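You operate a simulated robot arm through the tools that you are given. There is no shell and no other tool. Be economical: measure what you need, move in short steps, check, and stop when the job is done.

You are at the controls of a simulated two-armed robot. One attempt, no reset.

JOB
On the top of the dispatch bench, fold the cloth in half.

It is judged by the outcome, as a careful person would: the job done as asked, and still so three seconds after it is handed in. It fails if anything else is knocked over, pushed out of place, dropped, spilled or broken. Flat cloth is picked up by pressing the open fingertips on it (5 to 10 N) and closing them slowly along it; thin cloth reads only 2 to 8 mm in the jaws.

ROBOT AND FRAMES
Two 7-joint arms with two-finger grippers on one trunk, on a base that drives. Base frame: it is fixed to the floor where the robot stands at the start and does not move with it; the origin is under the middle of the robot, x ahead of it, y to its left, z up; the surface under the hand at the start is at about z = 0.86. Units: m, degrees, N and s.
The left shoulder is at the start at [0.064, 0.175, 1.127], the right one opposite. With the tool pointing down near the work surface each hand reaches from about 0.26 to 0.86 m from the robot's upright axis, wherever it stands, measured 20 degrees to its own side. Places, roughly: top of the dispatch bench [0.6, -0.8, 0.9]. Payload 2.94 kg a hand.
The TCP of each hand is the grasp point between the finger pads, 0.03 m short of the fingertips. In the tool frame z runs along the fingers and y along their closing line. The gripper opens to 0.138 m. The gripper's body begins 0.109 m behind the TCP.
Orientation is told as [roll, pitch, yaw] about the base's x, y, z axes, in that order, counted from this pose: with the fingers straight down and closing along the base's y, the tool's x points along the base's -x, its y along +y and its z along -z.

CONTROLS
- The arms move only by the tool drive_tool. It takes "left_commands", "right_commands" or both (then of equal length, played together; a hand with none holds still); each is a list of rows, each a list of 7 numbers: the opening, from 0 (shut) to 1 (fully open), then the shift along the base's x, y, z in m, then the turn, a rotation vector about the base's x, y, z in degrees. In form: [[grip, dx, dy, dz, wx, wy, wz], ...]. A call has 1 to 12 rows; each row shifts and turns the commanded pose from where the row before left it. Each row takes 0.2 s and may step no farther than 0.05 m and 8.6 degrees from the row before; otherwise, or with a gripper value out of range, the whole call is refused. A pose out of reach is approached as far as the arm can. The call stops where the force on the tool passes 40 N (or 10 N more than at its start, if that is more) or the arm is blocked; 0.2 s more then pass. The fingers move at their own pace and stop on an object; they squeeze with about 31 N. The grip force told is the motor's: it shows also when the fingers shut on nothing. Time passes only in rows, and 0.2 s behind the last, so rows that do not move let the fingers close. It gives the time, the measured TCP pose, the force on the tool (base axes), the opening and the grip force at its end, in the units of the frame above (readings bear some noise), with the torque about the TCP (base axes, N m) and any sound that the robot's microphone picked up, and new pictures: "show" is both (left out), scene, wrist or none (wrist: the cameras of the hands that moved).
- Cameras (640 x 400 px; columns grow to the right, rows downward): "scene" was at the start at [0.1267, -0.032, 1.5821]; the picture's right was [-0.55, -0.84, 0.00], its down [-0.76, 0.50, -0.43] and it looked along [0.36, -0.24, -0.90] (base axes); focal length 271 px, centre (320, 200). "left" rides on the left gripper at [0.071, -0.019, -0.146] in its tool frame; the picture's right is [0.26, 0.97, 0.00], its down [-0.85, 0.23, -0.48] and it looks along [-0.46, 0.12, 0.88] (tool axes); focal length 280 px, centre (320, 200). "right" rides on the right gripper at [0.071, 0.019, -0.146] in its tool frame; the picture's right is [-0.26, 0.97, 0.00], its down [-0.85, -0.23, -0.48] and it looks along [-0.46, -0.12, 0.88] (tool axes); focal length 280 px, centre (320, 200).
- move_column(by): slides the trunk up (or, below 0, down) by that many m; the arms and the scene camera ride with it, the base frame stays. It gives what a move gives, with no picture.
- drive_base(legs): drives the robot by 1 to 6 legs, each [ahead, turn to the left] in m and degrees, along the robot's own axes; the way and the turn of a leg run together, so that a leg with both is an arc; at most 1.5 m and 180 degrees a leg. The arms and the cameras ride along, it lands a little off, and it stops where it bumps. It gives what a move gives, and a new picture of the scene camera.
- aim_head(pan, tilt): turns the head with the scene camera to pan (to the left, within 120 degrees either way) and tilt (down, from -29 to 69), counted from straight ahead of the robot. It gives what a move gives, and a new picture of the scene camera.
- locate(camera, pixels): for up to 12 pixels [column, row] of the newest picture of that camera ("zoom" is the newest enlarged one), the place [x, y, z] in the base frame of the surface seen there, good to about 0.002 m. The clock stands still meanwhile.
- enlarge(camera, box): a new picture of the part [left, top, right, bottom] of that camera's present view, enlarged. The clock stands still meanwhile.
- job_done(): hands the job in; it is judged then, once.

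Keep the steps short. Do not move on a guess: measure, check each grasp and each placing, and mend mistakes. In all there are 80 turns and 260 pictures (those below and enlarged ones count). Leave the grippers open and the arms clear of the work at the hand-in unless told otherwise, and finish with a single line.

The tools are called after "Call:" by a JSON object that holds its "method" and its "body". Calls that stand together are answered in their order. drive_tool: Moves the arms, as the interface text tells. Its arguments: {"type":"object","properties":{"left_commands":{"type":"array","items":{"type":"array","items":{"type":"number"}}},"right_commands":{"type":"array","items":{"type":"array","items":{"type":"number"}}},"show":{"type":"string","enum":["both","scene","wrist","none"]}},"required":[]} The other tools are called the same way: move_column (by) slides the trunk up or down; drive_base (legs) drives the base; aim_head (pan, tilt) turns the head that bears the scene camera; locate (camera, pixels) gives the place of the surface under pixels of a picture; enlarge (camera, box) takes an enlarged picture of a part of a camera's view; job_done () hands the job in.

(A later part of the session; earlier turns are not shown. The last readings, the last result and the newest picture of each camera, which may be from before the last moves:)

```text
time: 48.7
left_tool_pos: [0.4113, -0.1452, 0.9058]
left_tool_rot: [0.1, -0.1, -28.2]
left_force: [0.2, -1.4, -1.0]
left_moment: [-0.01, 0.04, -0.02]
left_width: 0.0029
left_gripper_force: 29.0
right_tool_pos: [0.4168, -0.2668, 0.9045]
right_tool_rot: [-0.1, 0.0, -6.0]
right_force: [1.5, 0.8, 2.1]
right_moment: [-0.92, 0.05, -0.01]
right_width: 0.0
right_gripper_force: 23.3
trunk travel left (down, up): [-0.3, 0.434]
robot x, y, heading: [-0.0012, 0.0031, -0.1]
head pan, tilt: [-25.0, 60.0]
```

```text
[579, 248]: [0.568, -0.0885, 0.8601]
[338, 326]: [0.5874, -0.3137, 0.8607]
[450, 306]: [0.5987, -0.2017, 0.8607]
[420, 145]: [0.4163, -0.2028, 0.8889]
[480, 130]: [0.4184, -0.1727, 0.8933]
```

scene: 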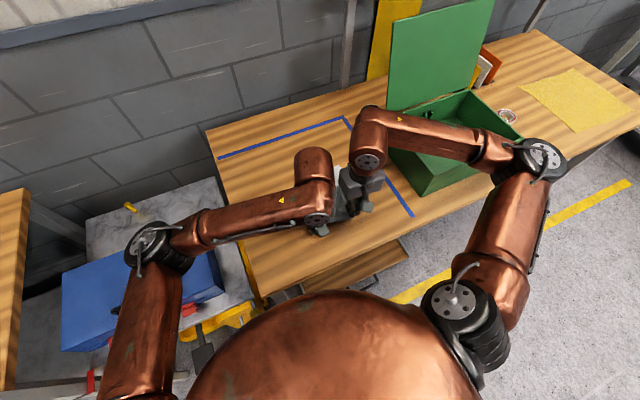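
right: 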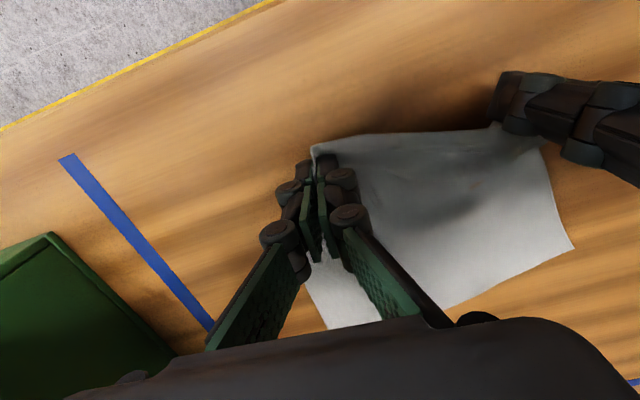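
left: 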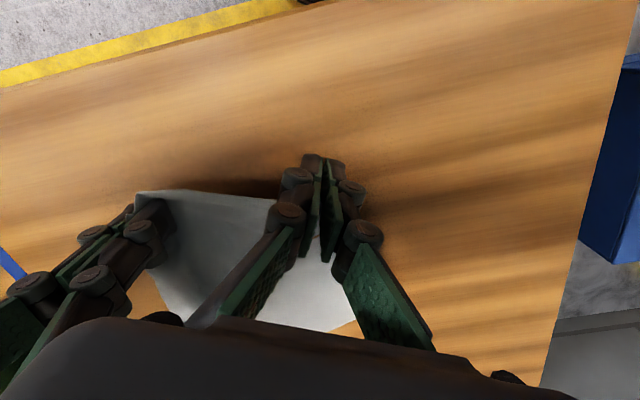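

A≈(0.566,-0.09), B≈(0.587,-0.314); the wanted fold line is x≈0.46–0.49. I refold along the right-sized circle, ending at left 0.520, right 0.557.

Call:
{"method": "drive_tool", "body": {"left_commands": [[0, 0.002, 0, 0.012, 0, 0, 0], [0, 0.006, 0, 0.012, 0, 0, 0], [0, 0.009, 0, 0.01, 0, 0, 0], [0, 0.012, 0, 0.005, 0, 0, 0], [0, 0.013, 0, 0, 0, 0, 0], [0, 0.013, 0, -0.004, 0, 0, 0], [0, 0.013, 0, -0.007, 0, 0, 0], [0, 0.012, 0, -0.008, 0, 0, 0], [0, 0.011, 0, -0.008, 0, 0, 0], [0, 0.009, 0, -0.006, 0, 0, 0], [0, 0.006, 0, -0.003, 0, 0, 0], [0, 0.003, 0, -0.001, 0, 0, 0]], "right_commands": [[0, 0.003, 0, 0.013, 0, 0, 0], [0, 0.008, 0, 0.014, 0, 0, 0], [0, 0.012, 0, 0.012, 0, 0, 0], [0, 0.015, 0, 0.006, 0, 0, 0], [0, 0.016, 0, 0, 0, 0, 0], [0, 0.017, 0, -0.004, 0, 0, 0], [0, 0.016, 0, -0.008, 0, 0, 0], [0, 0.015, 0, -0.009, 0, 0, 0], [0, 0.014, 0, -0.009, 0, 0, 0], [0, 0.011, 0, -0.007, 0, 0, 0], [0, 0.008, 0, -0.004, 0, 0, 0], [0, 0.005, 0, -0.001, 0, 0, 0]], "show": "wrist"}}

Call:
{"method": "enlarge", "body": {"camera": "scene", "box": [250, 140, 390, 228]}}

```text
time: 51.3
left_tool_pos: [0.5207, -0.1437, 0.9077]
left_tool_rot: [0.0, 0.0, -28.0]
left_force: [0.4, -0.1, -2.4]
left_moment: [0.03, 0.04, -0.01]
left_width: 0.004
left_gripper_force: 37.0
right_tool_pos: [0.5561, -0.2653, 0.9067]
right_tool_rot: [0.0, 0.0, -6.0]
right_force: [0.2, -0.2, 4.1]
right_moment: [-0.01, 0.0, 0.02]
right_width: 0.0016
right_gripper_force: 34.5
trunk travel left (down, up): [-0.3, 0.434]
robot x, y, heading: [-0.0013, 0.0015, 0.1]
head pan, tilt: [-25.0, 60.0]
```

right: 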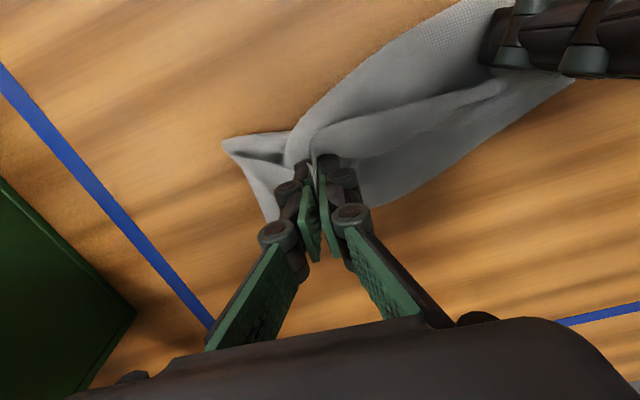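
left: 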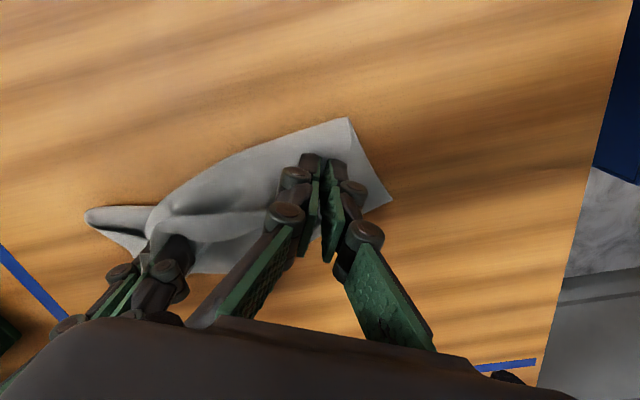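

```text
4.55 times, centred on (320, 184) of scene
```

zoom: 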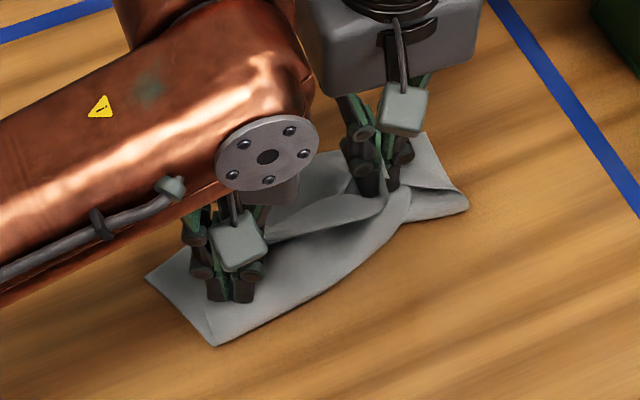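

Call:
{"method": "locate", "body": {"camera": "zoom", "pixels": [[146, 277], [215, 344], [280, 316], [345, 272], [400, 225], [468, 207], [422, 135], [300, 170], [290, 235], [320, 250]]}}

Call:
{"method": "locate", "body": {"camera": "right", "pixels": [[225, 142], [290, 150], [400, 205], [450, 180], [310, 140], [400, 130], [500, 85]]}}

```text
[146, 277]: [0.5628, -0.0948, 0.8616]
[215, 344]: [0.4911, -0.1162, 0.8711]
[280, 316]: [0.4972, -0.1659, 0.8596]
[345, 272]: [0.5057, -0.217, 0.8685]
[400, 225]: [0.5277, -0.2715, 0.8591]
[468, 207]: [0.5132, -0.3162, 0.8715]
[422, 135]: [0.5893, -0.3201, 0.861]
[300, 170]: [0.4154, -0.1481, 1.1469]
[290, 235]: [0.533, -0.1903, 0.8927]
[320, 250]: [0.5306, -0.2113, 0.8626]
```

```text
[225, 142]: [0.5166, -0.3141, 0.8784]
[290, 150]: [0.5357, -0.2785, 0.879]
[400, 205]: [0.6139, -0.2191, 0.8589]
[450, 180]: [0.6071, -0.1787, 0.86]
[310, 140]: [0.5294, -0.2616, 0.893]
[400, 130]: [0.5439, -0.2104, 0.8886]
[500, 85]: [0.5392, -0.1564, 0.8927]
```

Bottom layer is now ~0.10 in the middle, ~0.075 at the sides. I lower a little, open slowly to spread, rise and withdraw to look.

Call:
{"method": "drive_tool", "body": {"left_commands": [[0, 0.001, 0, -0.005, 0, 0, 0], [0, 0.001, 0, -0.004, 0, 0, 0], [0.05, 0, 0, 0, 0, 0, 0], [0.1, 0, 0, 0, 0, 0, 0], [0.16, 0, 0, 0, 0, 0, 0], [0.22, 0, 0, 0, 0, 0, 0], [0.22, 0, 0, 0.012, 0, 0, 0], [0.22, 0, 0, 0.025, 0, 0, 0], [0.22, 0, 0.02, 0.03, 0, 0, 0], [0.22, -0.01, 0.04, 0.02, 0, 0, 0], [0.22, -0.02, 0.04, 0, 0, 0, 0], [0.22, -0.02, 0.04, 0, 0, 0, 0]], "right_commands": [[0, 0.001, 0, -0.005, 0, 0, 0], [0, 0.001, 0, -0.004, 0, 0, 0], [0.05, 0, 0, 0, 0, 0, 0], [0.1, 0, 0, 0, 0, 0, 0], [0.16, 0, 0, 0, 0, 0, 0], [0.22, 0, 0, 0, 0, 0, 0], [0.22, 0, 0, 0.012, 0, 0, 0], [0.22, 0, 0, 0.025, 0, 0, 0], [0.22, -0.02, 0, 0.03, 0, 0, 0], [0.22, -0.04, -0.01, 0.02, 0, 0, 0], [0.22, -0.04, -0.02, 0, 0, 0, 0], [0.22, -0.04, -0.02, 0, 0, 0, 0]], "show": "none"}}

Call:
{"method": "enlarge", "body": {"camera": "scene", "box": [270, 150, 366, 210]}}

```text
time: 53.9
left_tool_pos: [0.4712, -0.0022, 0.9868]
left_tool_rot: [0.0, 0.0, -28.1]
left_force: [-0.6, 0.6, 0.1]
left_moment: [-0.07, -0.11, 0.0]
left_width: 0.0302
left_gripper_force: 0.1
right_tool_pos: [0.4154, -0.3161, 0.9865]
right_tool_rot: [0.0, -0.1, -6.1]
right_force: [0.1, 0.9, 0.0]
right_moment: [-0.04, -0.04, 0.0]
right_width: 0.0305
right_gripper_force: 0.0
trunk travel left (down, up): [-0.3, 0.434]
robot x, y, heading: [-0.0002, -0.0004, -0.1]
head pan, tilt: [-25.0, 60.0]
```

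```text
6.67 times, centred on (318, 180) of scene
```

zoom: 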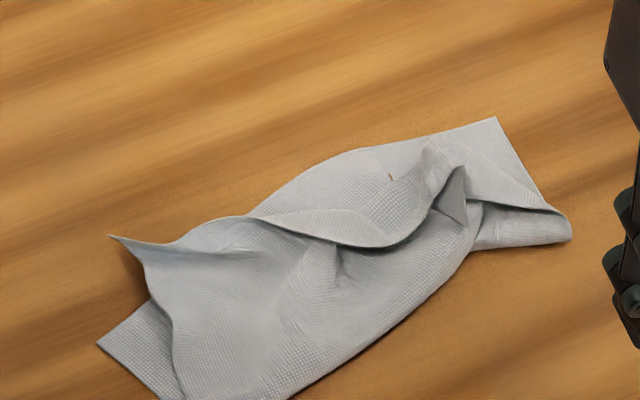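

D has flipped over nicely to the far side; C is still curled. I measure.

Call:
{"method": "locate", "body": {"camera": "zoom", "pixels": [[113, 238], [98, 343], [185, 398], [150, 290], [250, 216], [340, 160], [495, 118], [570, 215], [570, 240], [463, 170], [463, 222], [360, 245]]}}

Call:
{"method": "enlarge", "body": {"camera": "scene", "box": [255, 150, 383, 230]}}

```text
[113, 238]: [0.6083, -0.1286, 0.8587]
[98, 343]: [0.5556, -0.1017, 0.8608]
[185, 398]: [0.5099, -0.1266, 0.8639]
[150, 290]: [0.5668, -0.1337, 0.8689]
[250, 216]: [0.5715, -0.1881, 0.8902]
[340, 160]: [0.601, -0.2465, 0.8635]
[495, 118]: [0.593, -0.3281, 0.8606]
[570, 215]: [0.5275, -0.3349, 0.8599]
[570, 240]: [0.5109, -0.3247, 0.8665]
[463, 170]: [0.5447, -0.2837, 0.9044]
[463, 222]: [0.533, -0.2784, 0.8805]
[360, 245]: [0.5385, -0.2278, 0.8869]
```

```text
5.00 times, centred on (319, 190) of scene
```

zoom: 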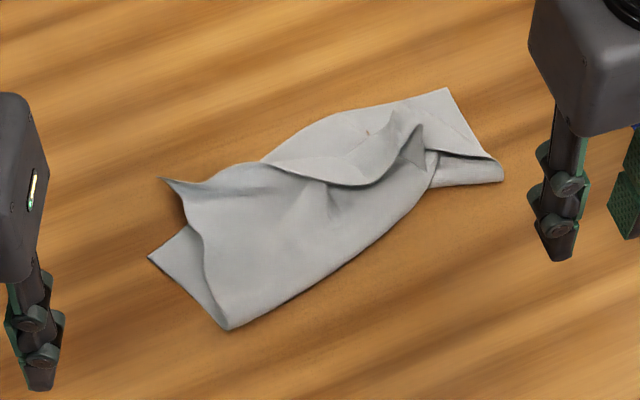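

C's flap stands up at (0.545,-0.284). I bring the right hand near it to view it.

Call:
{"method": "drive_tool", "body": {"right_commands": [[0.3, 0.04, 0.012, 0, 0, 0, 0], [0.3, 0.04, 0.012, 0, 0, 0, 0], [0.3, 0.04, 0.011, 0, 0, 0, 0], [0.3, 0, 0, -0.02, 0, 0, 0], [0.3, 0, 0, 0, 0, 0, 0]], "show": "wrist"}}

Call:
{"method": "enlarge", "body": {"camera": "right", "box": [200, 60, 440, 210]}}

```text
time: 55.1
left_tool_pos: [0.4735, -0.0027, 0.9846]
left_tool_rot: [0.1, 0.0, -28.1]
left_force: [-1.0, -0.3, 0.6]
left_moment: [0.0, -0.03, -0.01]
left_width: 0.0304
left_gripper_force: 0.0
right_tool_pos: [0.539, -0.2806, 0.9667]
right_tool_rot: [-0.1, 0.0, -6.0]
right_force: [-0.2, 0.3, -0.2]
right_moment: [0.01, -0.01, 0.01]
right_width: 0.0414
right_gripper_force: 0.0
trunk travel left (down, up): [-0.3, 0.434]
robot x, y, heading: [-0.0017, 0.001, -0.2]
head pan, tilt: [-25.0, 60.0]
```

right: 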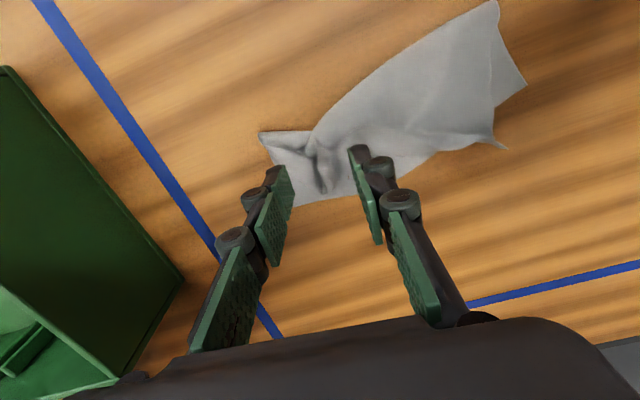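

```text
2.67 times, centred on (320, 135) of right
```

zoom: 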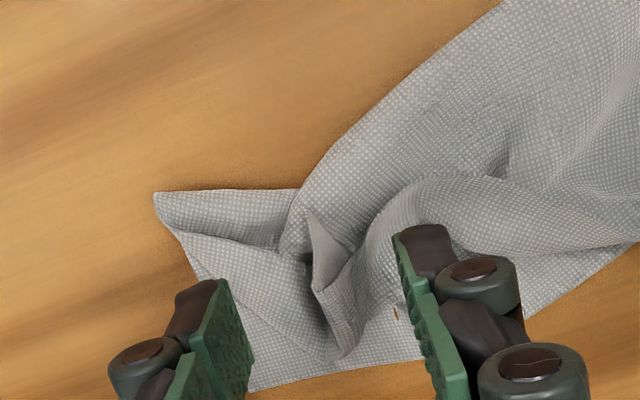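

The flap stands right between the right fingers. Locate its ridge.

Call:
{"method": "locate", "body": {"camera": "zoom", "pixels": [[312, 230], [325, 285], [345, 345], [318, 260], [350, 265], [155, 195], [340, 385]]}}

Call:
{"method": "locate", "body": {"camera": "right", "pixels": [[504, 148], [490, 138], [524, 84], [495, 5], [440, 155], [497, 108]]}}

```text
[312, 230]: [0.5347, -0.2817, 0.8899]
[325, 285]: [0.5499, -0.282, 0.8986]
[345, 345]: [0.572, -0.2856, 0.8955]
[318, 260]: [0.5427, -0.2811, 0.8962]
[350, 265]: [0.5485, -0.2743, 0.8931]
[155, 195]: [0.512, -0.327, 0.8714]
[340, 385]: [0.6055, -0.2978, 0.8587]
```

```text
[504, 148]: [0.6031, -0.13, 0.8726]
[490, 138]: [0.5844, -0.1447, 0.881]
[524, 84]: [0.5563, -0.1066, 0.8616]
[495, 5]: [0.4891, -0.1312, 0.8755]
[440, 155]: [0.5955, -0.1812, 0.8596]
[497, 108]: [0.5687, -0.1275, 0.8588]
```

Grip the flap: centre (0.547,-0.281), lower to TCP 0.907 and close.

Call:
{"method": "drive_tool", "body": {"right_commands": [[0.3, 0.008, -0.001, -0.02, 0, 0, 0], [0.3, 0, 0, -0.02, 0, 0, 0], [0.3, 0, 0, -0.02, 0, 0, 0], [0.2, 0, 0, 0, 0, 0, 0], [0.1, 0, 0, 0, 0, 0, 0], [0, 0, 0, 0, 0, 0, 0], [0, 0, 0, 0, 0, 0, 0], [0, 0, 0, 0, 0, 0, 0], [0, 0, 0, 0.012, 0, 0, 0], [0, 0, 0, 0.012, 0, 0, 0], [0, 0, 0, 0, 0, 0, 0]], "show": "wrist"}}

Call:
{"method": "enlarge", "body": {"camera": "scene", "box": [255, 150, 383, 230]}}

```text
time: 57.5
left_tool_pos: [0.4727, -0.0049, 0.9862]
left_tool_rot: [0.0, 0.0, -28.1]
left_force: [0.4, 0.1, 0.0]
left_moment: [-0.03, -0.01, -0.01]
left_width: 0.0303
left_gripper_force: 0.1
right_tool_pos: [0.5467, -0.282, 0.9291]
right_tool_rot: [0.0, 0.1, -6.1]
right_force: [0.6, -0.3, 3.7]
right_moment: [0.03, 0.04, 0.03]
right_width: 0.0016
right_gripper_force: 35.6
trunk travel left (down, up): [-0.3, 0.434]
robot x, y, heading: [-0.0008, 0.0022, -0.1]
head pan, tilt: [-25.0, 60.0]
```

right: 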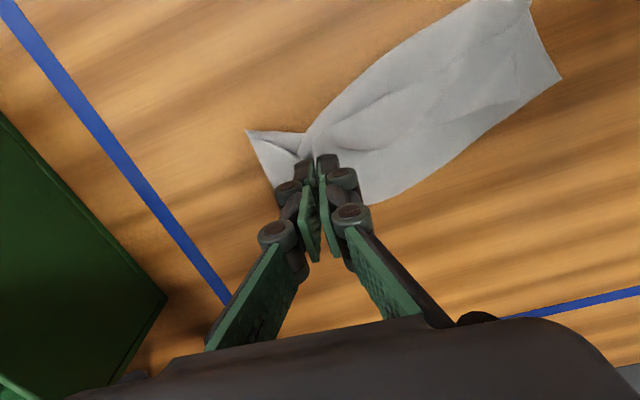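

```text
5.00 times, centred on (319, 190) of scene
```

zoom: 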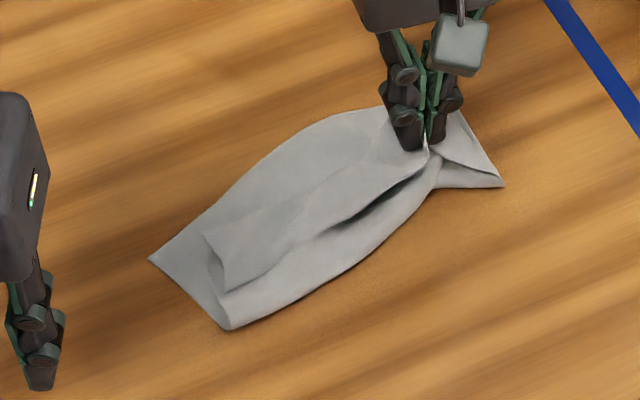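

Right holds C; the D edge swung back flat on top. I carry C toward B at (0.593,-0.328), low.

Call:
{"method": "drive_tool", "body": {"right_commands": [[0, 0.006, -0.005, 0, 0, 0, 0], [0, 0.008, -0.006, 0, 0, 0, 0], [0, 0.008, -0.006, -0.005, 0, 0, 0], [0, 0.008, -0.006, -0.007, 0, 0, 0], [0, 0.006, -0.005, -0.007, 0, 0, 0], [0, 0, 0, 0, 0, 0, 0]], "show": "wrist"}}

Call:
{"method": "enlarge", "body": {"camera": "scene", "box": [255, 150, 383, 230]}}

```text
time: 58.9
left_tool_pos: [0.4726, -0.0048, 0.9843]
left_tool_rot: [0.0, -0.1, -28.1]
left_force: [0.1, 0.5, -0.1]
left_moment: [-0.01, 0.0, 0.01]
left_width: 0.0306
left_gripper_force: 0.0
right_tool_pos: [0.5824, -0.3085, 0.9116]
right_tool_rot: [0.1, 0.0, -6.0]
right_force: [0.7, -0.1, 5.5]
right_moment: [-0.05, -0.03, -0.01]
right_width: 0.0006
right_gripper_force: 31.7
trunk travel left (down, up): [-0.3, 0.434]
robot x, y, heading: [0.0021, 0.0006, 0.1]
head pan, tilt: [-25.0, 60.0]
```

right: 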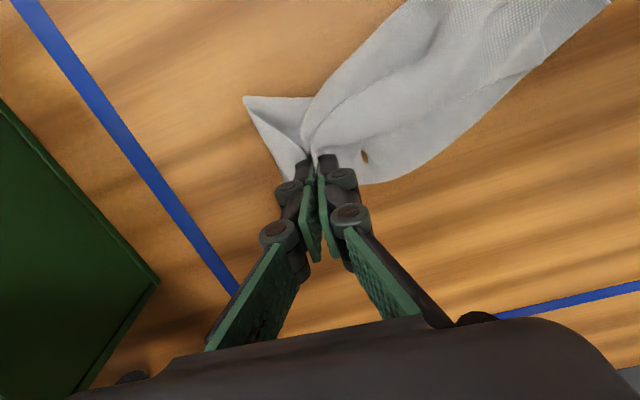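

```text
5.00 times, centred on (319, 190) of scene
```

zoom: 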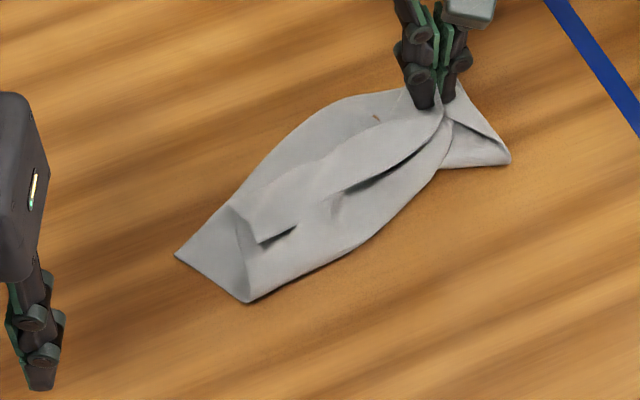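

C is near B now. Locate D, A and the fold.

Call:
{"method": "enlarge", "body": {"camera": "scene", "box": [285, 162, 365, 212]}}

Call:
{"method": "locate", "body": {"camera": "zoom", "pixels": [[42, 232], [155, 302], [175, 210], [140, 155], [135, 150], [230, 185], [300, 130], [200, 80], [565, 75], [300, 230], [190, 208], [160, 220]]}}

```text
8.00 times, centred on (325, 187) of scene
```

zoom: 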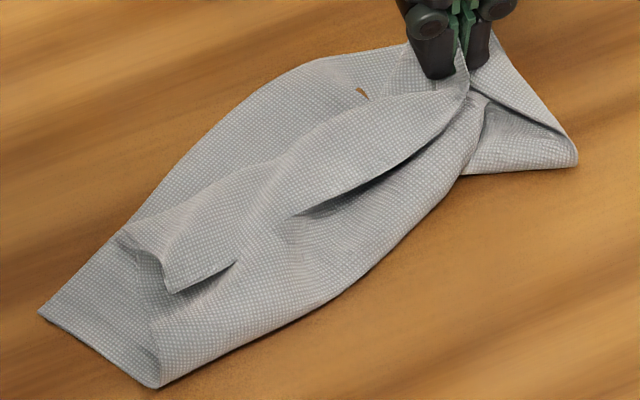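

```text
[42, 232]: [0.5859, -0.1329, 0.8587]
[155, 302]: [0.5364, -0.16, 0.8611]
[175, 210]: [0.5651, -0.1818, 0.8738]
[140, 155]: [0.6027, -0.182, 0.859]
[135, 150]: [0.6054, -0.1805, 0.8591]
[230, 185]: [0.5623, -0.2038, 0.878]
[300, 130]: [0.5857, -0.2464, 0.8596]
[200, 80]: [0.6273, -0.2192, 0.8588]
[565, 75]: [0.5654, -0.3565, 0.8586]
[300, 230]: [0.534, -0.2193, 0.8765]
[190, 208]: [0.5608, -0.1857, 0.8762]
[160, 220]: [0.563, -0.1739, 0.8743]
```

Call:
{"method": "locate", "body": {"camera": "zoom", "pixels": [[42, 312], [155, 385], [173, 290], [160, 258], [125, 240], [235, 263], [200, 250], [575, 160], [492, 35], [320, 60], [330, 290], [465, 172]]}}

```text
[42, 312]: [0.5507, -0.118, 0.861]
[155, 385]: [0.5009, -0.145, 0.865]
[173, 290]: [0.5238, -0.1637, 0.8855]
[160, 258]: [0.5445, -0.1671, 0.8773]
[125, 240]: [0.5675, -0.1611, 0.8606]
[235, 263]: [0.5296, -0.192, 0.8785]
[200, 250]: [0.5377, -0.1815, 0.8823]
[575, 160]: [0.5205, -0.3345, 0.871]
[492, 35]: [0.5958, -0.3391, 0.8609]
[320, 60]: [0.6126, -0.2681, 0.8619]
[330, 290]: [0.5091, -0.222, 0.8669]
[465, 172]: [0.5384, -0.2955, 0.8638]
```

D's corner is raised at (0.524,-0.164,0.886). I bring the left hand over it at yaw -40 for a corner pinch.

Call:
{"method": "drive_tool", "body": {"left_commands": [[0.36, 0.0125, -0.034, -0.008, 0, 0, -2.5], [0.36, 0.0125, -0.034, -0.008, 0, 0, -2.5], [0.36, 0.0125, -0.034, -0.008, 0, 0, -2.5], [0.36, 0.0125, -0.034, -0.008, 0, 0, -2.5], [0.36, 0.0125, -0.034, -0.008, 0, 0, -2.5], [0.36, 0, 0, 0, 0, 0, 0]], "show": "wrist"}}

Call:
{"method": "enlarge", "body": {"camera": "left", "box": [200, 90, 440, 240]}}

```text
time: 60.3
left_tool_pos: [0.5342, -0.1739, 0.9454]
left_tool_rot: [-0.1, 0.0, -40.6]
left_force: [0.0, 0.3, 0.1]
left_moment: [-0.02, 0.0, -0.01]
left_width: 0.0494
left_gripper_force: 0.1
right_tool_pos: [0.5814, -0.3096, 0.912]
right_tool_rot: [0.0, 0.0, -6.1]
right_force: [-0.4, 0.3, 0.7]
right_moment: [-0.1, 0.02, 0.01]
right_width: 0.0054
right_gripper_force: 26.6
trunk travel left (down, up): [-0.3, 0.434]
robot x, y, heading: [0.0023, -0.0025, 0.3]
head pan, tilt: [-25.0, 60.0]
```

left: 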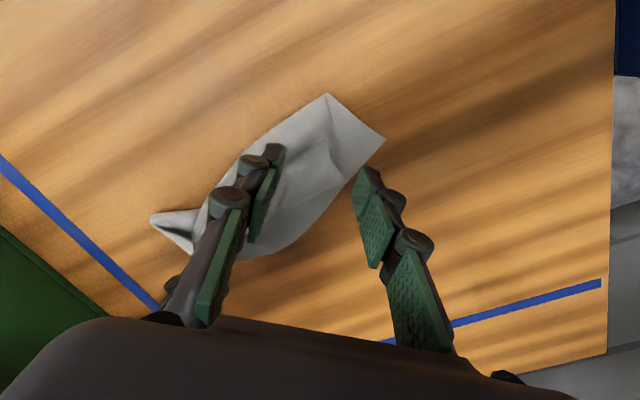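

```text
2.67 times, centred on (320, 165) of left
```

zoom: 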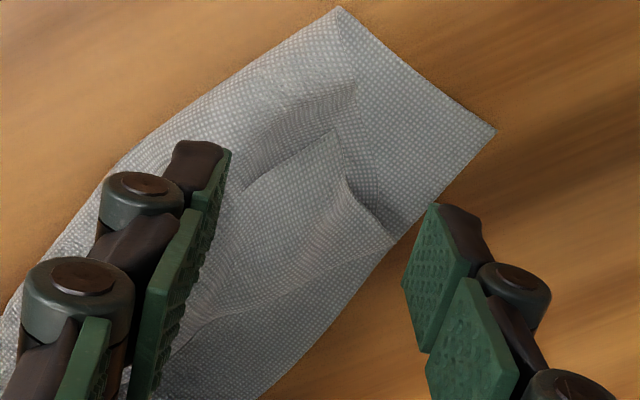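

D lies between the fingers. Lower to TCP 0.897 and close slowly.

Call:
{"method": "drive_tool", "body": {"left_commands": [[0.36, 0.003, -0.003, -0.018, 0, 0, 0], [0.36, 0, 0, -0.018, 0, 0, 0], [0.36, 0, 0, -0.012, 0, 0, 0], [0.3, 0, 0, 0, 0, 0, 0], [0.24, 0, 0, 0, 0, 0, 0], [0.18, 0, 0, 0, 0, 0, 0], [0.12, 0, 0, 0, 0, 0, 0], [0.06, 0, 0, 0, 0, 0, 0], [0, 0, 0, 0, 0, 0, 0], [0, 0, 0, 0, 0, 0, 0], [0, 0, 0, 0, 0, 0, 0]], "show": "wrist"}}

Call:
{"method": "enlarge", "body": {"camera": "left", "box": [200, 90, 440, 240]}}

```text
time: 62.7
left_tool_pos: [0.5369, -0.1786, 0.8989]
left_tool_rot: [0.0, 0.2, -40.6]
left_force: [1.1, 0.1, 1.4]
left_moment: [-0.03, -0.09, 0.0]
left_width: 0.0037
left_gripper_force: 26.5
right_tool_pos: [0.5813, -0.3097, 0.912]
right_tool_rot: [0.1, 0.0, -6.0]
right_force: [0.7, -0.5, -0.5]
right_moment: [-0.01, 0.03, 0.0]
right_width: 0.0034
right_gripper_force: 27.4
trunk travel left (down, up): [-0.3, 0.434]
robot x, y, heading: [0.0019, 0.0008, 0.0]
head pan, tilt: [-25.0, 60.0]
```

left: 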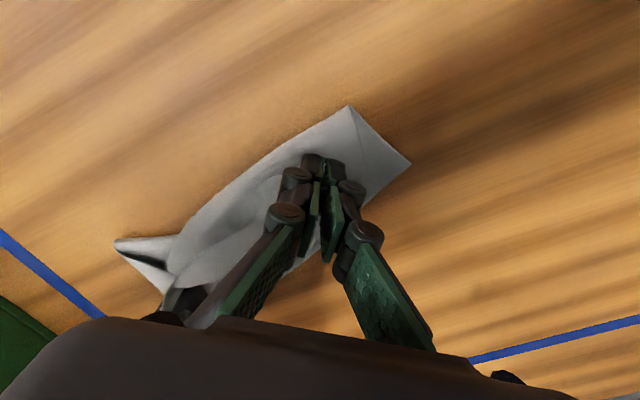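

```text
2.67 times, centred on (320, 165) of left
```

zoom: 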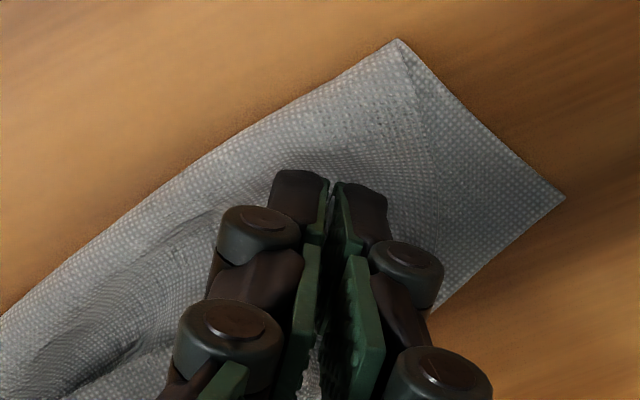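

Left has D with hardly any tail, right has C. Now unfold back to flat, spreading the hands apart (edge kept straight).

Call:
{"method": "drive_tool", "body": {"left_commands": [[0, -0.006, 0, 0.015, 0, 0, 0], [0, -0.01, 0, 0.015, 0, 0, 0], [0, -0.014, 0.001, 0.015, 0, 0, 0], [0, -0.016, 0.001, 0.01, 0, 0, 0], [0, -0.018, 0.001, 0.005, 0, 0, 0], [0, -0.018, 0.001, 0, 0, 0, 0], [0, -0.018, 0.001, -0.005, 0, 0, 0], [0, -0.018, 0.001, -0.01, 0, 0, 0], [0, -0.016, 0.001, -0.012, 0, 0, 0], [0, -0.014, 0.001, -0.012, 0, 0, 0], [0, -0.011, 0.001, -0.01, 0, 0, 0], [0, -0.006, 0, -0.006, 0, 0, 0]], "right_commands": [[0, -0.006, -0.002, 0.013, 0, 0, 0], [0, -0.011, -0.003, 0.013, 0, 0, 0], [0, -0.015, -0.004, 0.013, 0, 0, 0], [0, -0.017, -0.004, 0.009, 0, 0, 0], [0, -0.019, -0.004, 0.003, 0, 0, 0], [0, -0.019, -0.004, 0, 0, 0, 0], [0, -0.019, -0.004, -0.005, 0, 0, 0], [0, -0.019, -0.004, -0.01, 0, 0, 0], [0, -0.018, -0.004, -0.012, 0, 0, 0], [0, -0.015, -0.004, -0.012, 0, 0, 0], [0, -0.012, -0.003, -0.012, 0, 0, 0], [0, -0.006, -0.002, -0.008, 0, 0, 0]]}}

```text
time: 65.3
left_tool_pos: [0.3728, -0.1703, 0.903]
left_tool_rot: [-0.3, 0.0, -40.6]
left_force: [2.0, -28.8, -0.8]
left_moment: [-0.19, 0.0, -0.21]
left_width: 0.0001
left_gripper_force: 29.9
right_tool_pos: [0.4052, -0.3522, 0.9035]
right_tool_rot: [0.3, 0.0, -6.0]
right_force: [-2.3, 28.7, 0.5]
right_moment: [0.47, 0.07, -0.41]
right_width: 0.0025
right_gripper_force: 31.5
trunk travel left (down, up): [-0.3, 0.434]
robot x, y, heading: [-0.0023, 0.0008, 0.2]
head pan, tilt: [-25.0, 60.0]
```

scene: 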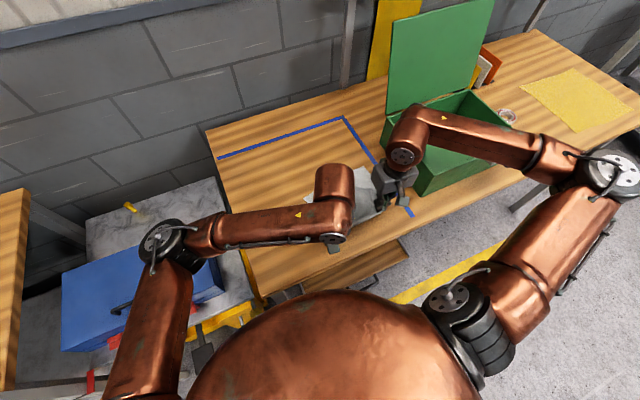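
right: 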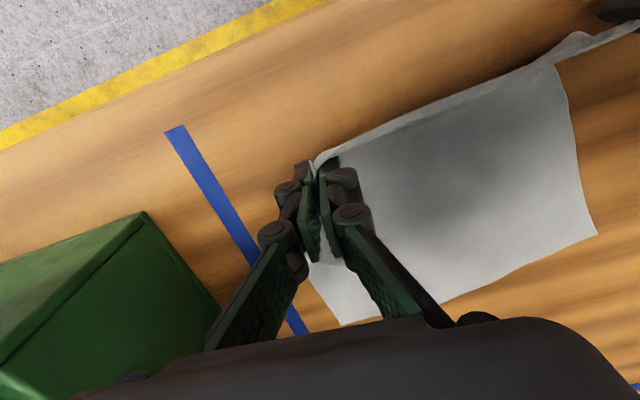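
left: 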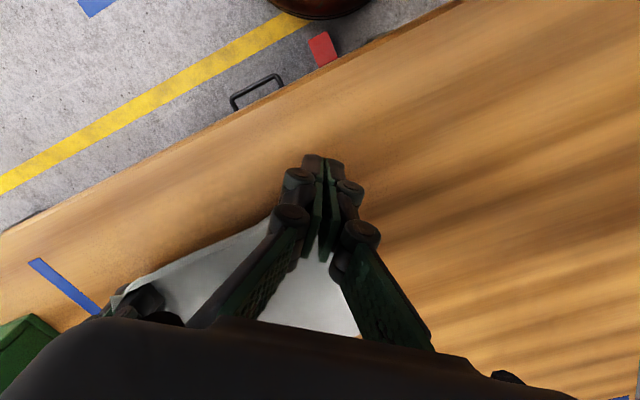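

Edge taut (29 N between hands): I relax by 12 mm and measure A and B.

Call:
{"method": "drive_tool", "body": {"left_commands": [[0, 0, -0.003, 0, 0, 0, 0], [0, 0, -0.003, 0, 0, 0, 0], [0, 0, 0, 0, 0, 0, 0]], "right_commands": [[0, 0, 0.003, 0, 0, 0, 0], [0, 0, 0.003, 0, 0, 0, 0], [0, 0, 0, 0, 0, 0, 0]], "show": "wrist"}}

Call:
{"method": "enlarge", "body": {"camera": "right", "box": [260, 20, 640, 340]}}

Call:
{"method": "locate", "body": {"camera": "right", "pixels": [[595, 232], [344, 324], [500, 276], [450, 296], [556, 66], [450, 105], [580, 45]]}}

```text
time: 66.1
left_tool_pos: [0.3724, -0.1736, 0.9025]
left_tool_rot: [0.1, 0.1, -40.7]
left_force: [1.1, -4.0, 0.1]
left_moment: [-0.06, 0.03, 0.0]
left_width: 0.0003
left_gripper_force: 29.8
right_tool_pos: [0.4067, -0.3476, 0.9025]
right_tool_rot: [-0.1, -0.1, -6.1]
right_force: [0.4, 5.1, -0.1]
right_moment: [0.17, 0.02, -0.08]
right_width: 0.0039
right_gripper_force: 28.4
trunk travel left (down, up): [-0.3, 0.434]
robot x, y, heading: [-0.0041, -0.0036, -0.1]
head pan, tilt: [-25.0, 60.0]
```

right: 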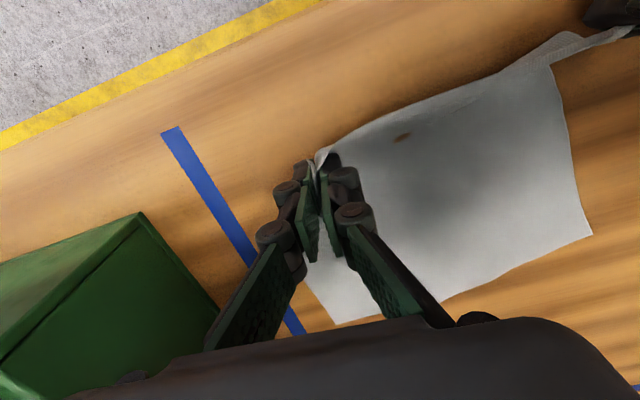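
left: 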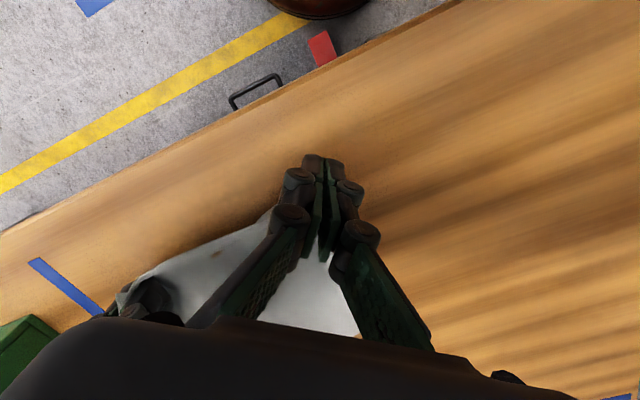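

```text
1.25 times, centred on (450, 180) of right
```

zoom: 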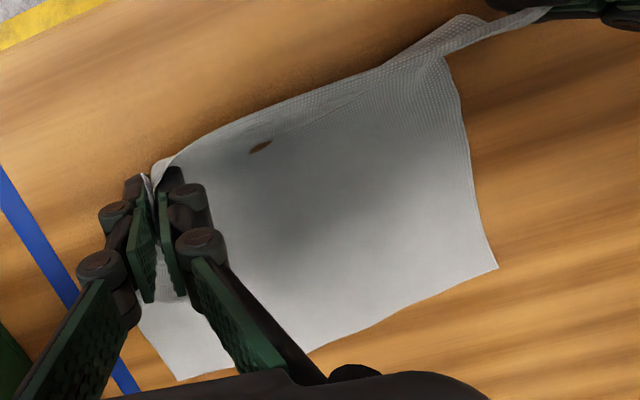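

```text
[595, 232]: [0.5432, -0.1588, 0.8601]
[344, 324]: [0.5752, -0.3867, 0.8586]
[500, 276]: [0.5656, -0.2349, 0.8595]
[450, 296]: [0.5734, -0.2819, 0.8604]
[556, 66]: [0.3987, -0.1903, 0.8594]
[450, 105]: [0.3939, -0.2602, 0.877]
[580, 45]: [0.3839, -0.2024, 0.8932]
```

A≈(0.543,-0.159), B≈(0.575,-0.385). I refold on a moderate arc: left to (0.518,-0.188), right to (0.542,-0.360).

Call:
{"method": "drive_tool", "body": {"left_commands": [[0, 0.004, -0.001, 0.01, 0, 0, 0], [0, 0.009, -0.001, 0.012, 0, 0, 0], [0, 0.013, -0.001, 0.01, 0, 0, 0], [0, 0.015, -0.001, 0.006, 0, 0, 0], [0, 0.016, -0.001, 0, 0, 0, 0], [0, 0.016, -0.001, 0, 0, 0, 0], [0, 0.016, -0.001, -0.005, 0, 0, 0], [0, 0.015, -0.001, -0.007, 0, 0, 0], [0, 0.014, -0.001, -0.007, 0, 0, 0], [0, 0.012, -0.002, -0.007, 0, 0, 0], [0, 0.01, -0.002, -0.004, 0, 0, 0], [0, 0.006, -0.001, -0.002, 0, 0, 0]], "right_commands": [[0, 0.004, -0.001, 0.01, 0, 0, 0], [0, 0.008, -0.001, 0.012, 0, 0, 0], [0, 0.012, -0.001, 0.01, 0, 0, 0], [0, 0.014, -0.001, 0.006, 0, 0, 0], [0, 0.015, -0.001, 0, 0, 0, 0], [0, 0.015, -0.001, 0, 0, 0, 0], [0, 0.015, -0.001, -0.005, 0, 0, 0], [0, 0.014, -0.001, -0.007, 0, 0, 0], [0, 0.013, -0.001, -0.007, 0, 0, 0], [0, 0.011, -0.001, -0.007, 0, 0, 0], [0, 0.009, -0.001, -0.004, 0, 0, 0], [0, 0.005, -0.001, -0.002, 0, 0, 0]], "show": "wrist"}}

Call:
{"method": "enlarge", "body": {"camera": "scene", "box": [278, 140, 406, 220]}}

```text
time: 68.7
left_tool_pos: [0.5187, -0.1888, 0.9087]
left_tool_rot: [0.1, 0.0, -40.6]
left_force: [-0.8, -0.9, -0.3]
left_moment: [0.04, 0.0, -0.02]
left_width: 0.0002
left_gripper_force: 30.4
right_tool_pos: [0.5433, -0.3596, 0.9082]
right_tool_rot: [0.1, -0.2, -6.2]
right_force: [-0.4, 0.9, -0.2]
right_moment: [-0.07, 0.01, -0.01]
right_width: 0.006
right_gripper_force: 35.1
trunk travel left (down, up): [-0.3, 0.434]
robot x, y, heading: [-0.0009, 0.0008, 0.1]
head pan, tilt: [-25.0, 60.0]
```

right: 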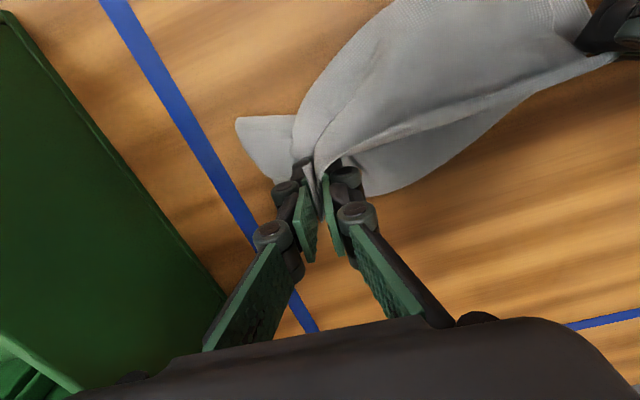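
left: 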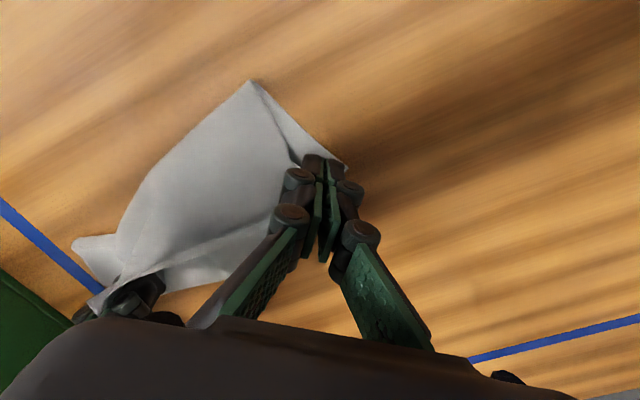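

```text
5.00 times, centred on (342, 180) of scene
```

zoom: 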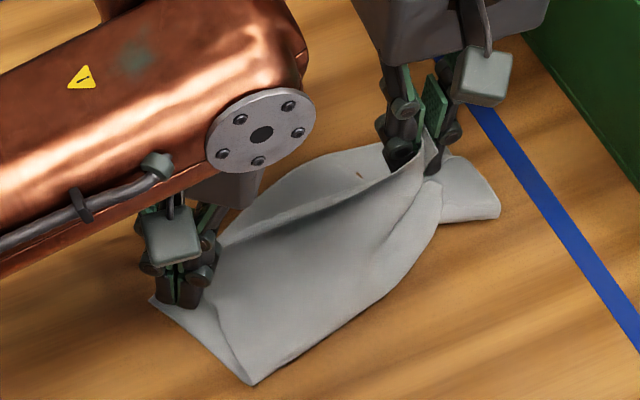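

Very good: the free edge is straight between the hands. Measure.

Call:
{"method": "locate", "body": {"camera": "zoom", "pixels": [[152, 300], [255, 381], [300, 355], [375, 300], [440, 225], [498, 212], [455, 155], [280, 185], [340, 152], [300, 225], [430, 140]]}}

Call:
{"method": "locate", "body": {"camera": "right", "pixels": [[237, 122], [272, 180], [400, 190], [470, 140], [450, 112], [345, 150]]}}

```text
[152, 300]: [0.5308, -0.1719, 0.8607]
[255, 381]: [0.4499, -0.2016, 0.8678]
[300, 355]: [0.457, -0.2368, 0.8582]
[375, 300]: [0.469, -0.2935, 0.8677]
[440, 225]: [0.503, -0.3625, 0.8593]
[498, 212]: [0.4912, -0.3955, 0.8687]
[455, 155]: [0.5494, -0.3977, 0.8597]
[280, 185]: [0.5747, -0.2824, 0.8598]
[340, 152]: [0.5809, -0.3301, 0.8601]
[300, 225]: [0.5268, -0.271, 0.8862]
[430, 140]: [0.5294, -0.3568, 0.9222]
```

```text
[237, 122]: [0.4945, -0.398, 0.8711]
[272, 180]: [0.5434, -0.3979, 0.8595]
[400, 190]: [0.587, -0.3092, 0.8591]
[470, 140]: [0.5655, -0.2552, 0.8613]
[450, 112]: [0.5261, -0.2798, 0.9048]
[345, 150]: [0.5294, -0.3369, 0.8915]
```

D is by A and C near B; bottom layer depth ~0.09–0.11. I lower both hands to the cloth, spread a little, open slightly and rise straight up.

Call:
{"method": "drive_tool", "body": {"left_commands": [[0, 0.003, 0.002, -0.004, 0, 0, 0], [0, 0.003, 0.001, -0.004, 0, 0, 0], [0, 0.002, 0.001, -0.003, 0, 0, 0], [0, 0, 0, -0.002, 0, 0, 0], [0.04, 0, 0, 0, 0, 0, 0], [0.08, 0, 0, 0, 0, 0, 0], [0.12, 0, 0, 0, 0, 0, 0], [0.12, 0, 0, 0, 0, 0, 0], [0.14, 0, 0, 0.01, 0, 0, 0], [0.14, 0, 0, 0.02, 0, 0, 0], [0.14, 0, 0, 0.03, 0, 0, 0], [0.14, 0, 0, 0.03, 0, 0, 0]], "right_commands": [[0, 0.002, -0.003, -0.004, 0, 0, 0], [0, 0.002, -0.003, -0.004, 0, 0, 0], [0, 0.002, -0.002, -0.003, 0, 0, 0], [0, 0, 0, -0.002, 0, 0, 0], [0.04, 0, 0, 0, 0, 0, 0], [0.08, 0, 0, 0, 0, 0, 0], [0.12, 0, 0, 0, 0, 0, 0], [0.12, 0, 0, 0, 0, 0, 0], [0.14, 0, 0, 0.01, 0, 0, 0], [0.14, 0, 0, 0.02, 0, 0, 0], [0.14, 0, 0, 0.03, 0, 0, 0], [0.14, 0, 0, 0.03, 0, 0, 0]], "show": "none"}}

Call:
{"method": "drive_tool", "body": {"left_commands": [[0.14, -0.01, 0.04, 0.02, 0, 0, 0], [0.14, -0.02, 0.04, 0, 0, 0, 0], [0.14, -0.02, 0.04, 0, 0, 0, 0]], "right_commands": [[0.14, -0.04, 0, 0.02, 0, 0, 0], [0.14, -0.045, 0, 0, 0, 0, 0], [0.14, -0.045, 0, 0, 0, 0, 0]], "show": "none"}}

Call:
{"method": "enlarge", "body": {"camera": "scene", "box": [278, 140, 406, 220]}}

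```text
time: 71.3
left_tool_pos: [0.526, -0.184, 0.9859]
left_tool_rot: [-0.1, 0.1, -40.5]
left_force: [0.5, -0.5, -0.7]
left_moment: [-0.01, 0.0, -0.01]
left_width: 0.0194
left_gripper_force: 0.1
right_tool_pos: [0.5473, -0.3645, 0.9872]
right_tool_rot: [-0.1, 0.0, -6.1]
right_force: [-0.9, 0.1, -0.3]
right_moment: [0.0, -0.01, 0.02]
right_width: 0.0192
right_gripper_force: 0.0
trunk travel left (down, up): [-0.3, 0.434]
robot x, y, heading: [0.0028, -0.002, 0.0]
head pan, tilt: [-25.0, 60.0]
```

```text
time: 72.1
left_tool_pos: [0.4749, -0.0619, 1.0084]
left_tool_rot: [0.0, -0.3, -40.5]
left_force: [-0.7, 0.1, 0.1]
left_moment: [-0.03, -0.03, -0.03]
left_width: 0.0193
left_gripper_force: 0.2
right_tool_pos: [0.4144, -0.3632, 1.0092]
right_tool_rot: [-0.2, -0.2, -6.1]
right_force: [0.1, 0.5, 0.9]
right_moment: [-0.06, -0.08, 0.03]
right_width: 0.0193
right_gripper_force: 0.0
trunk travel left (down, up): [-0.3, 0.434]
robot x, y, heading: [-0.0029, -0.0026, 0.1]
head pan, tilt: [-25.0, 60.0]
```

```text
5.00 times, centred on (342, 180) of scene
```

zoom: 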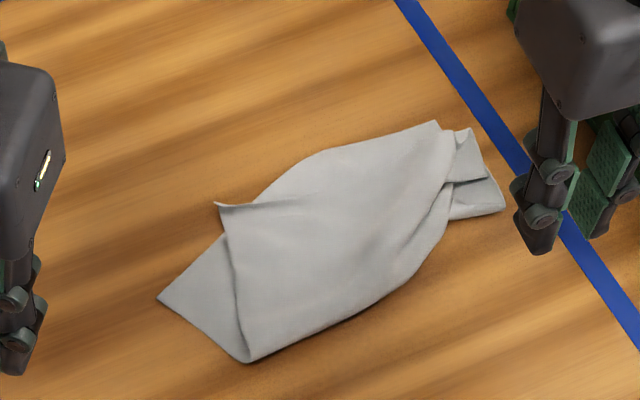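

Both ends flipped nicely. Closer look and measure.

Call:
{"method": "enlarge", "body": {"camera": "scene", "box": [304, 160, 384, 210]}}

Call:
{"method": "locate", "body": {"camera": "zoom", "pixels": [[45, 278], [190, 380], [145, 128], [320, 110], [240, 65], [490, 3], [530, 25], [545, 12], [605, 135], [520, 150], [505, 82], [400, 280]]}}

```text
8.00 times, centred on (344, 185) of scene
```

zoom: 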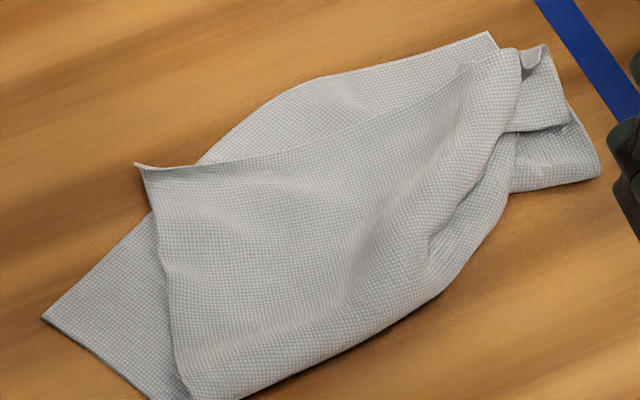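

```text
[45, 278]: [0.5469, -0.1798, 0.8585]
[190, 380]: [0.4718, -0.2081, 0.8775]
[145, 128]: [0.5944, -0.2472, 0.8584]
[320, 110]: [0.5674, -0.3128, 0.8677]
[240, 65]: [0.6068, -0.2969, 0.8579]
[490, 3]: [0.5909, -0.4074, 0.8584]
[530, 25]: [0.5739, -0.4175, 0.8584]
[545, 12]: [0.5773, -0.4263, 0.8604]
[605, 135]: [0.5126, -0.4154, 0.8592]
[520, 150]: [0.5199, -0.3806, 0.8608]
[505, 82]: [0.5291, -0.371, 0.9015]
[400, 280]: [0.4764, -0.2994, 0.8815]
```

Call:
{"method": "locate", "body": {"camera": "zoom", "pixels": [[45, 317], [141, 168], [200, 160], [320, 138], [430, 95], [489, 35], [515, 55], [546, 50], [568, 120], [600, 168], [520, 190], [510, 130]]}}

Call:
{"method": "locate", "body": {"camera": "scene", "pixels": [[328, 211], [345, 206], [365, 194], [333, 175]]}}

```text
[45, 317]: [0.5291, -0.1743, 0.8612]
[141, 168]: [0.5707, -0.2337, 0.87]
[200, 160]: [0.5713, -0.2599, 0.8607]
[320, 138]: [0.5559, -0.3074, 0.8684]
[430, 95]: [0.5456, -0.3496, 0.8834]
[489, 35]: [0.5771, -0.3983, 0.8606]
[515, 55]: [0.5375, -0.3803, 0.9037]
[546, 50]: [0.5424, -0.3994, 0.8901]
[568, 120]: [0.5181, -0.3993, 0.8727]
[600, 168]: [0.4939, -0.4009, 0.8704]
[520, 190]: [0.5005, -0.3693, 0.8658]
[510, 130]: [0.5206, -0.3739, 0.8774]
```

```text
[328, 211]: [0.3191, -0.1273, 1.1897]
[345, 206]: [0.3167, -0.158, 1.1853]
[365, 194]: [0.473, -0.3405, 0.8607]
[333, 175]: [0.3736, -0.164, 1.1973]
```

Top D corner sits at (0.571,-0.234) and should be over A (0.529,-0.174); slack is bunched at the C end. Plan: right hand pins the exposed bottom strip at (0.576,-0.345), left fingertip presses on the top layer near D and drags it toward A. First position above.

Call:
{"method": "drive_tool", "body": {"left_commands": [[0, 0.015, -0.0376, -0.01, 0, 0, 0], [0, 0.015, -0.0376, -0.01, 0, 0, 0], [0, 0.015, -0.0376, -0.015, 0, 0, 0], [0, 0.015, -0.0376, -0.02, 0, 0, 0], [0, 0.017, -0.0376, -0.02, 0, 0, 0], [0, 0, 0, 0, 0, 0, 0]], "right_commands": [[0.14, 0.04, 0.0045, 0, 0, 0, 0], [0.14, 0.04, 0.0045, 0, 0, 0, 0], [0.14, 0.04, 0.0045, -0.02, 0, 0, 0], [0.14, 0.0416, 0.0045, -0.025, 0, 0, 0], [0.14, 0, 0, -0.03, 0, 0, 0], [0.14, 0, 0, 0, 0, 0, 0]], "show": "wrist"}}

```text
time: 73.5
left_tool_pos: [0.5546, -0.2513, 0.9312]
left_tool_rot: [-0.1, 0.0, -40.6]
left_force: [-4.8, 0.9, -1.7]
left_moment: [-0.17, -0.94, -0.26]
left_width: 0.0002
left_gripper_force: 28.8
right_tool_pos: [0.5793, -0.3483, 0.9313]
right_tool_rot: [0.0, -0.1, -6.1]
right_force: [5.2, 0.3, 0.9]
right_moment: [0.23, 0.96, -0.26]
right_width: 0.0192
right_gripper_force: 0.1
trunk travel left (down, up): [-0.3, 0.434]
robot x, y, heading: [0.0013, -0.0033, 0.3]
head pan, tilt: [-25.0, 60.0]
```

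right: 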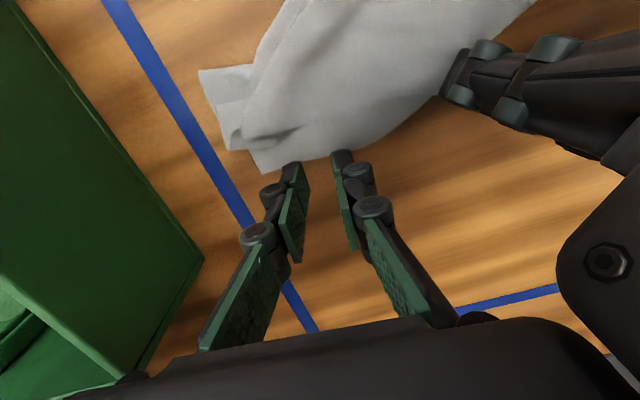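
left: 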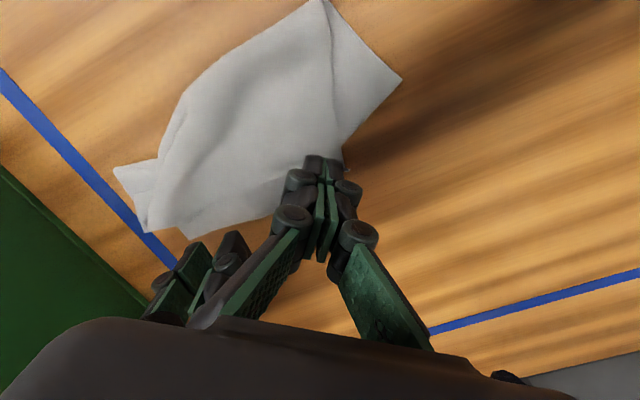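

The hands touch slightly (5 N); I separate them and go down.

Call:
{"method": "drive_tool", "body": {"left_commands": [[0, -0.004, 0.006, 0, 0, 0, 0], [0, -0.004, 0.004, 0, 0, 0, 0], [0, 0, 0, -0.01, 0, 0, 0], [0, 0, 0, -0.01, 0, 0, 0], [0, 0, 0, 0, 0, 0, 0]], "right_commands": [[0.14, 0, -0.008, 0, 0, 0, 0], [0.14, -0.003, -0.008, 0, 0, 0, 0], [0.14, -0.003, 0, -0.015, 0, 0, 0], [0.14, 0, 0, -0.015, 0, 0, 0], [0.14, 0, 0, 0, 0, 0, 0]], "show": "wrist"}}

Call:
{"method": "enlarge", "body": {"camera": "right", "box": [180, 60, 420, 210]}}

```text
time: 74.7
left_tool_pos: [0.5477, -0.2419, 0.9118]
left_tool_rot: [-0.1, 0.0, -40.6]
left_force: [0.1, -0.5, 0.0]
left_moment: [-0.01, 0.01, 0.05]
left_width: 0.0
left_gripper_force: 28.4
right_tool_pos: [0.5726, -0.3646, 0.901]
right_tool_rot: [0.0, 0.0, -6.0]
right_force: [0.8, 0.5, -0.8]
right_moment: [0.01, 0.02, -0.04]
right_width: 0.0194
right_gripper_force: 0.2
trunk travel left (down, up): [-0.3, 0.434]
robot x, y, heading: [0.002, 0.0025, 0.0]
head pan, tilt: [-25.0, 60.0]
```

right: 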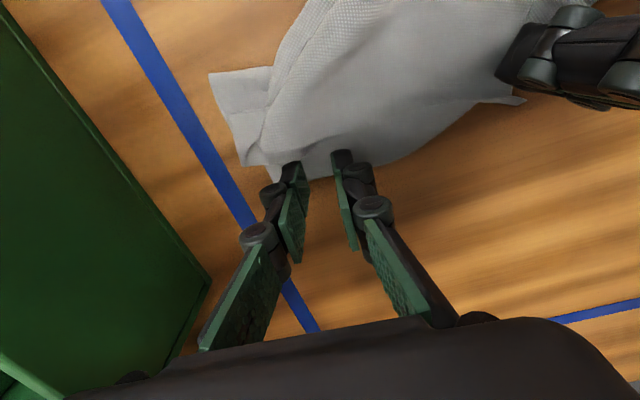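
left: 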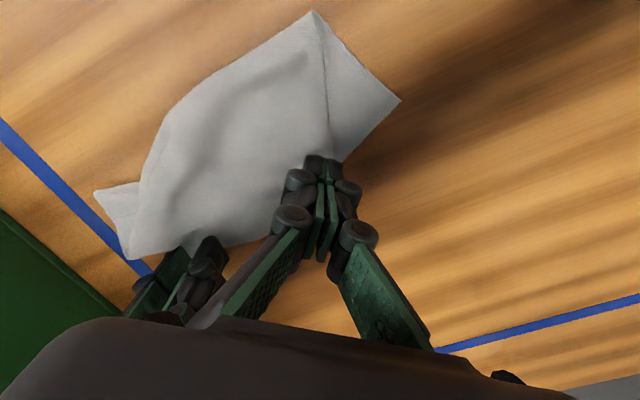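

```text
2.67 times, centred on (300, 135) of right
```

zoom: 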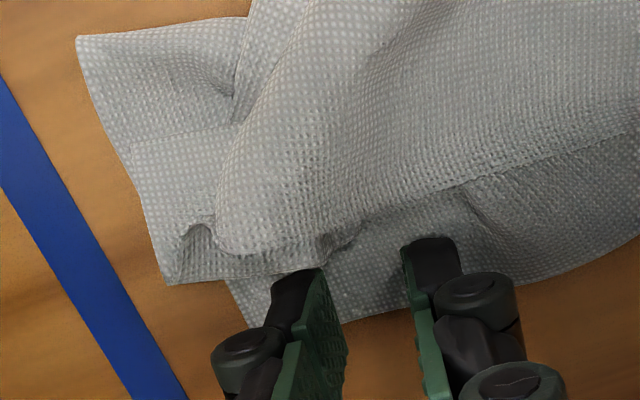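

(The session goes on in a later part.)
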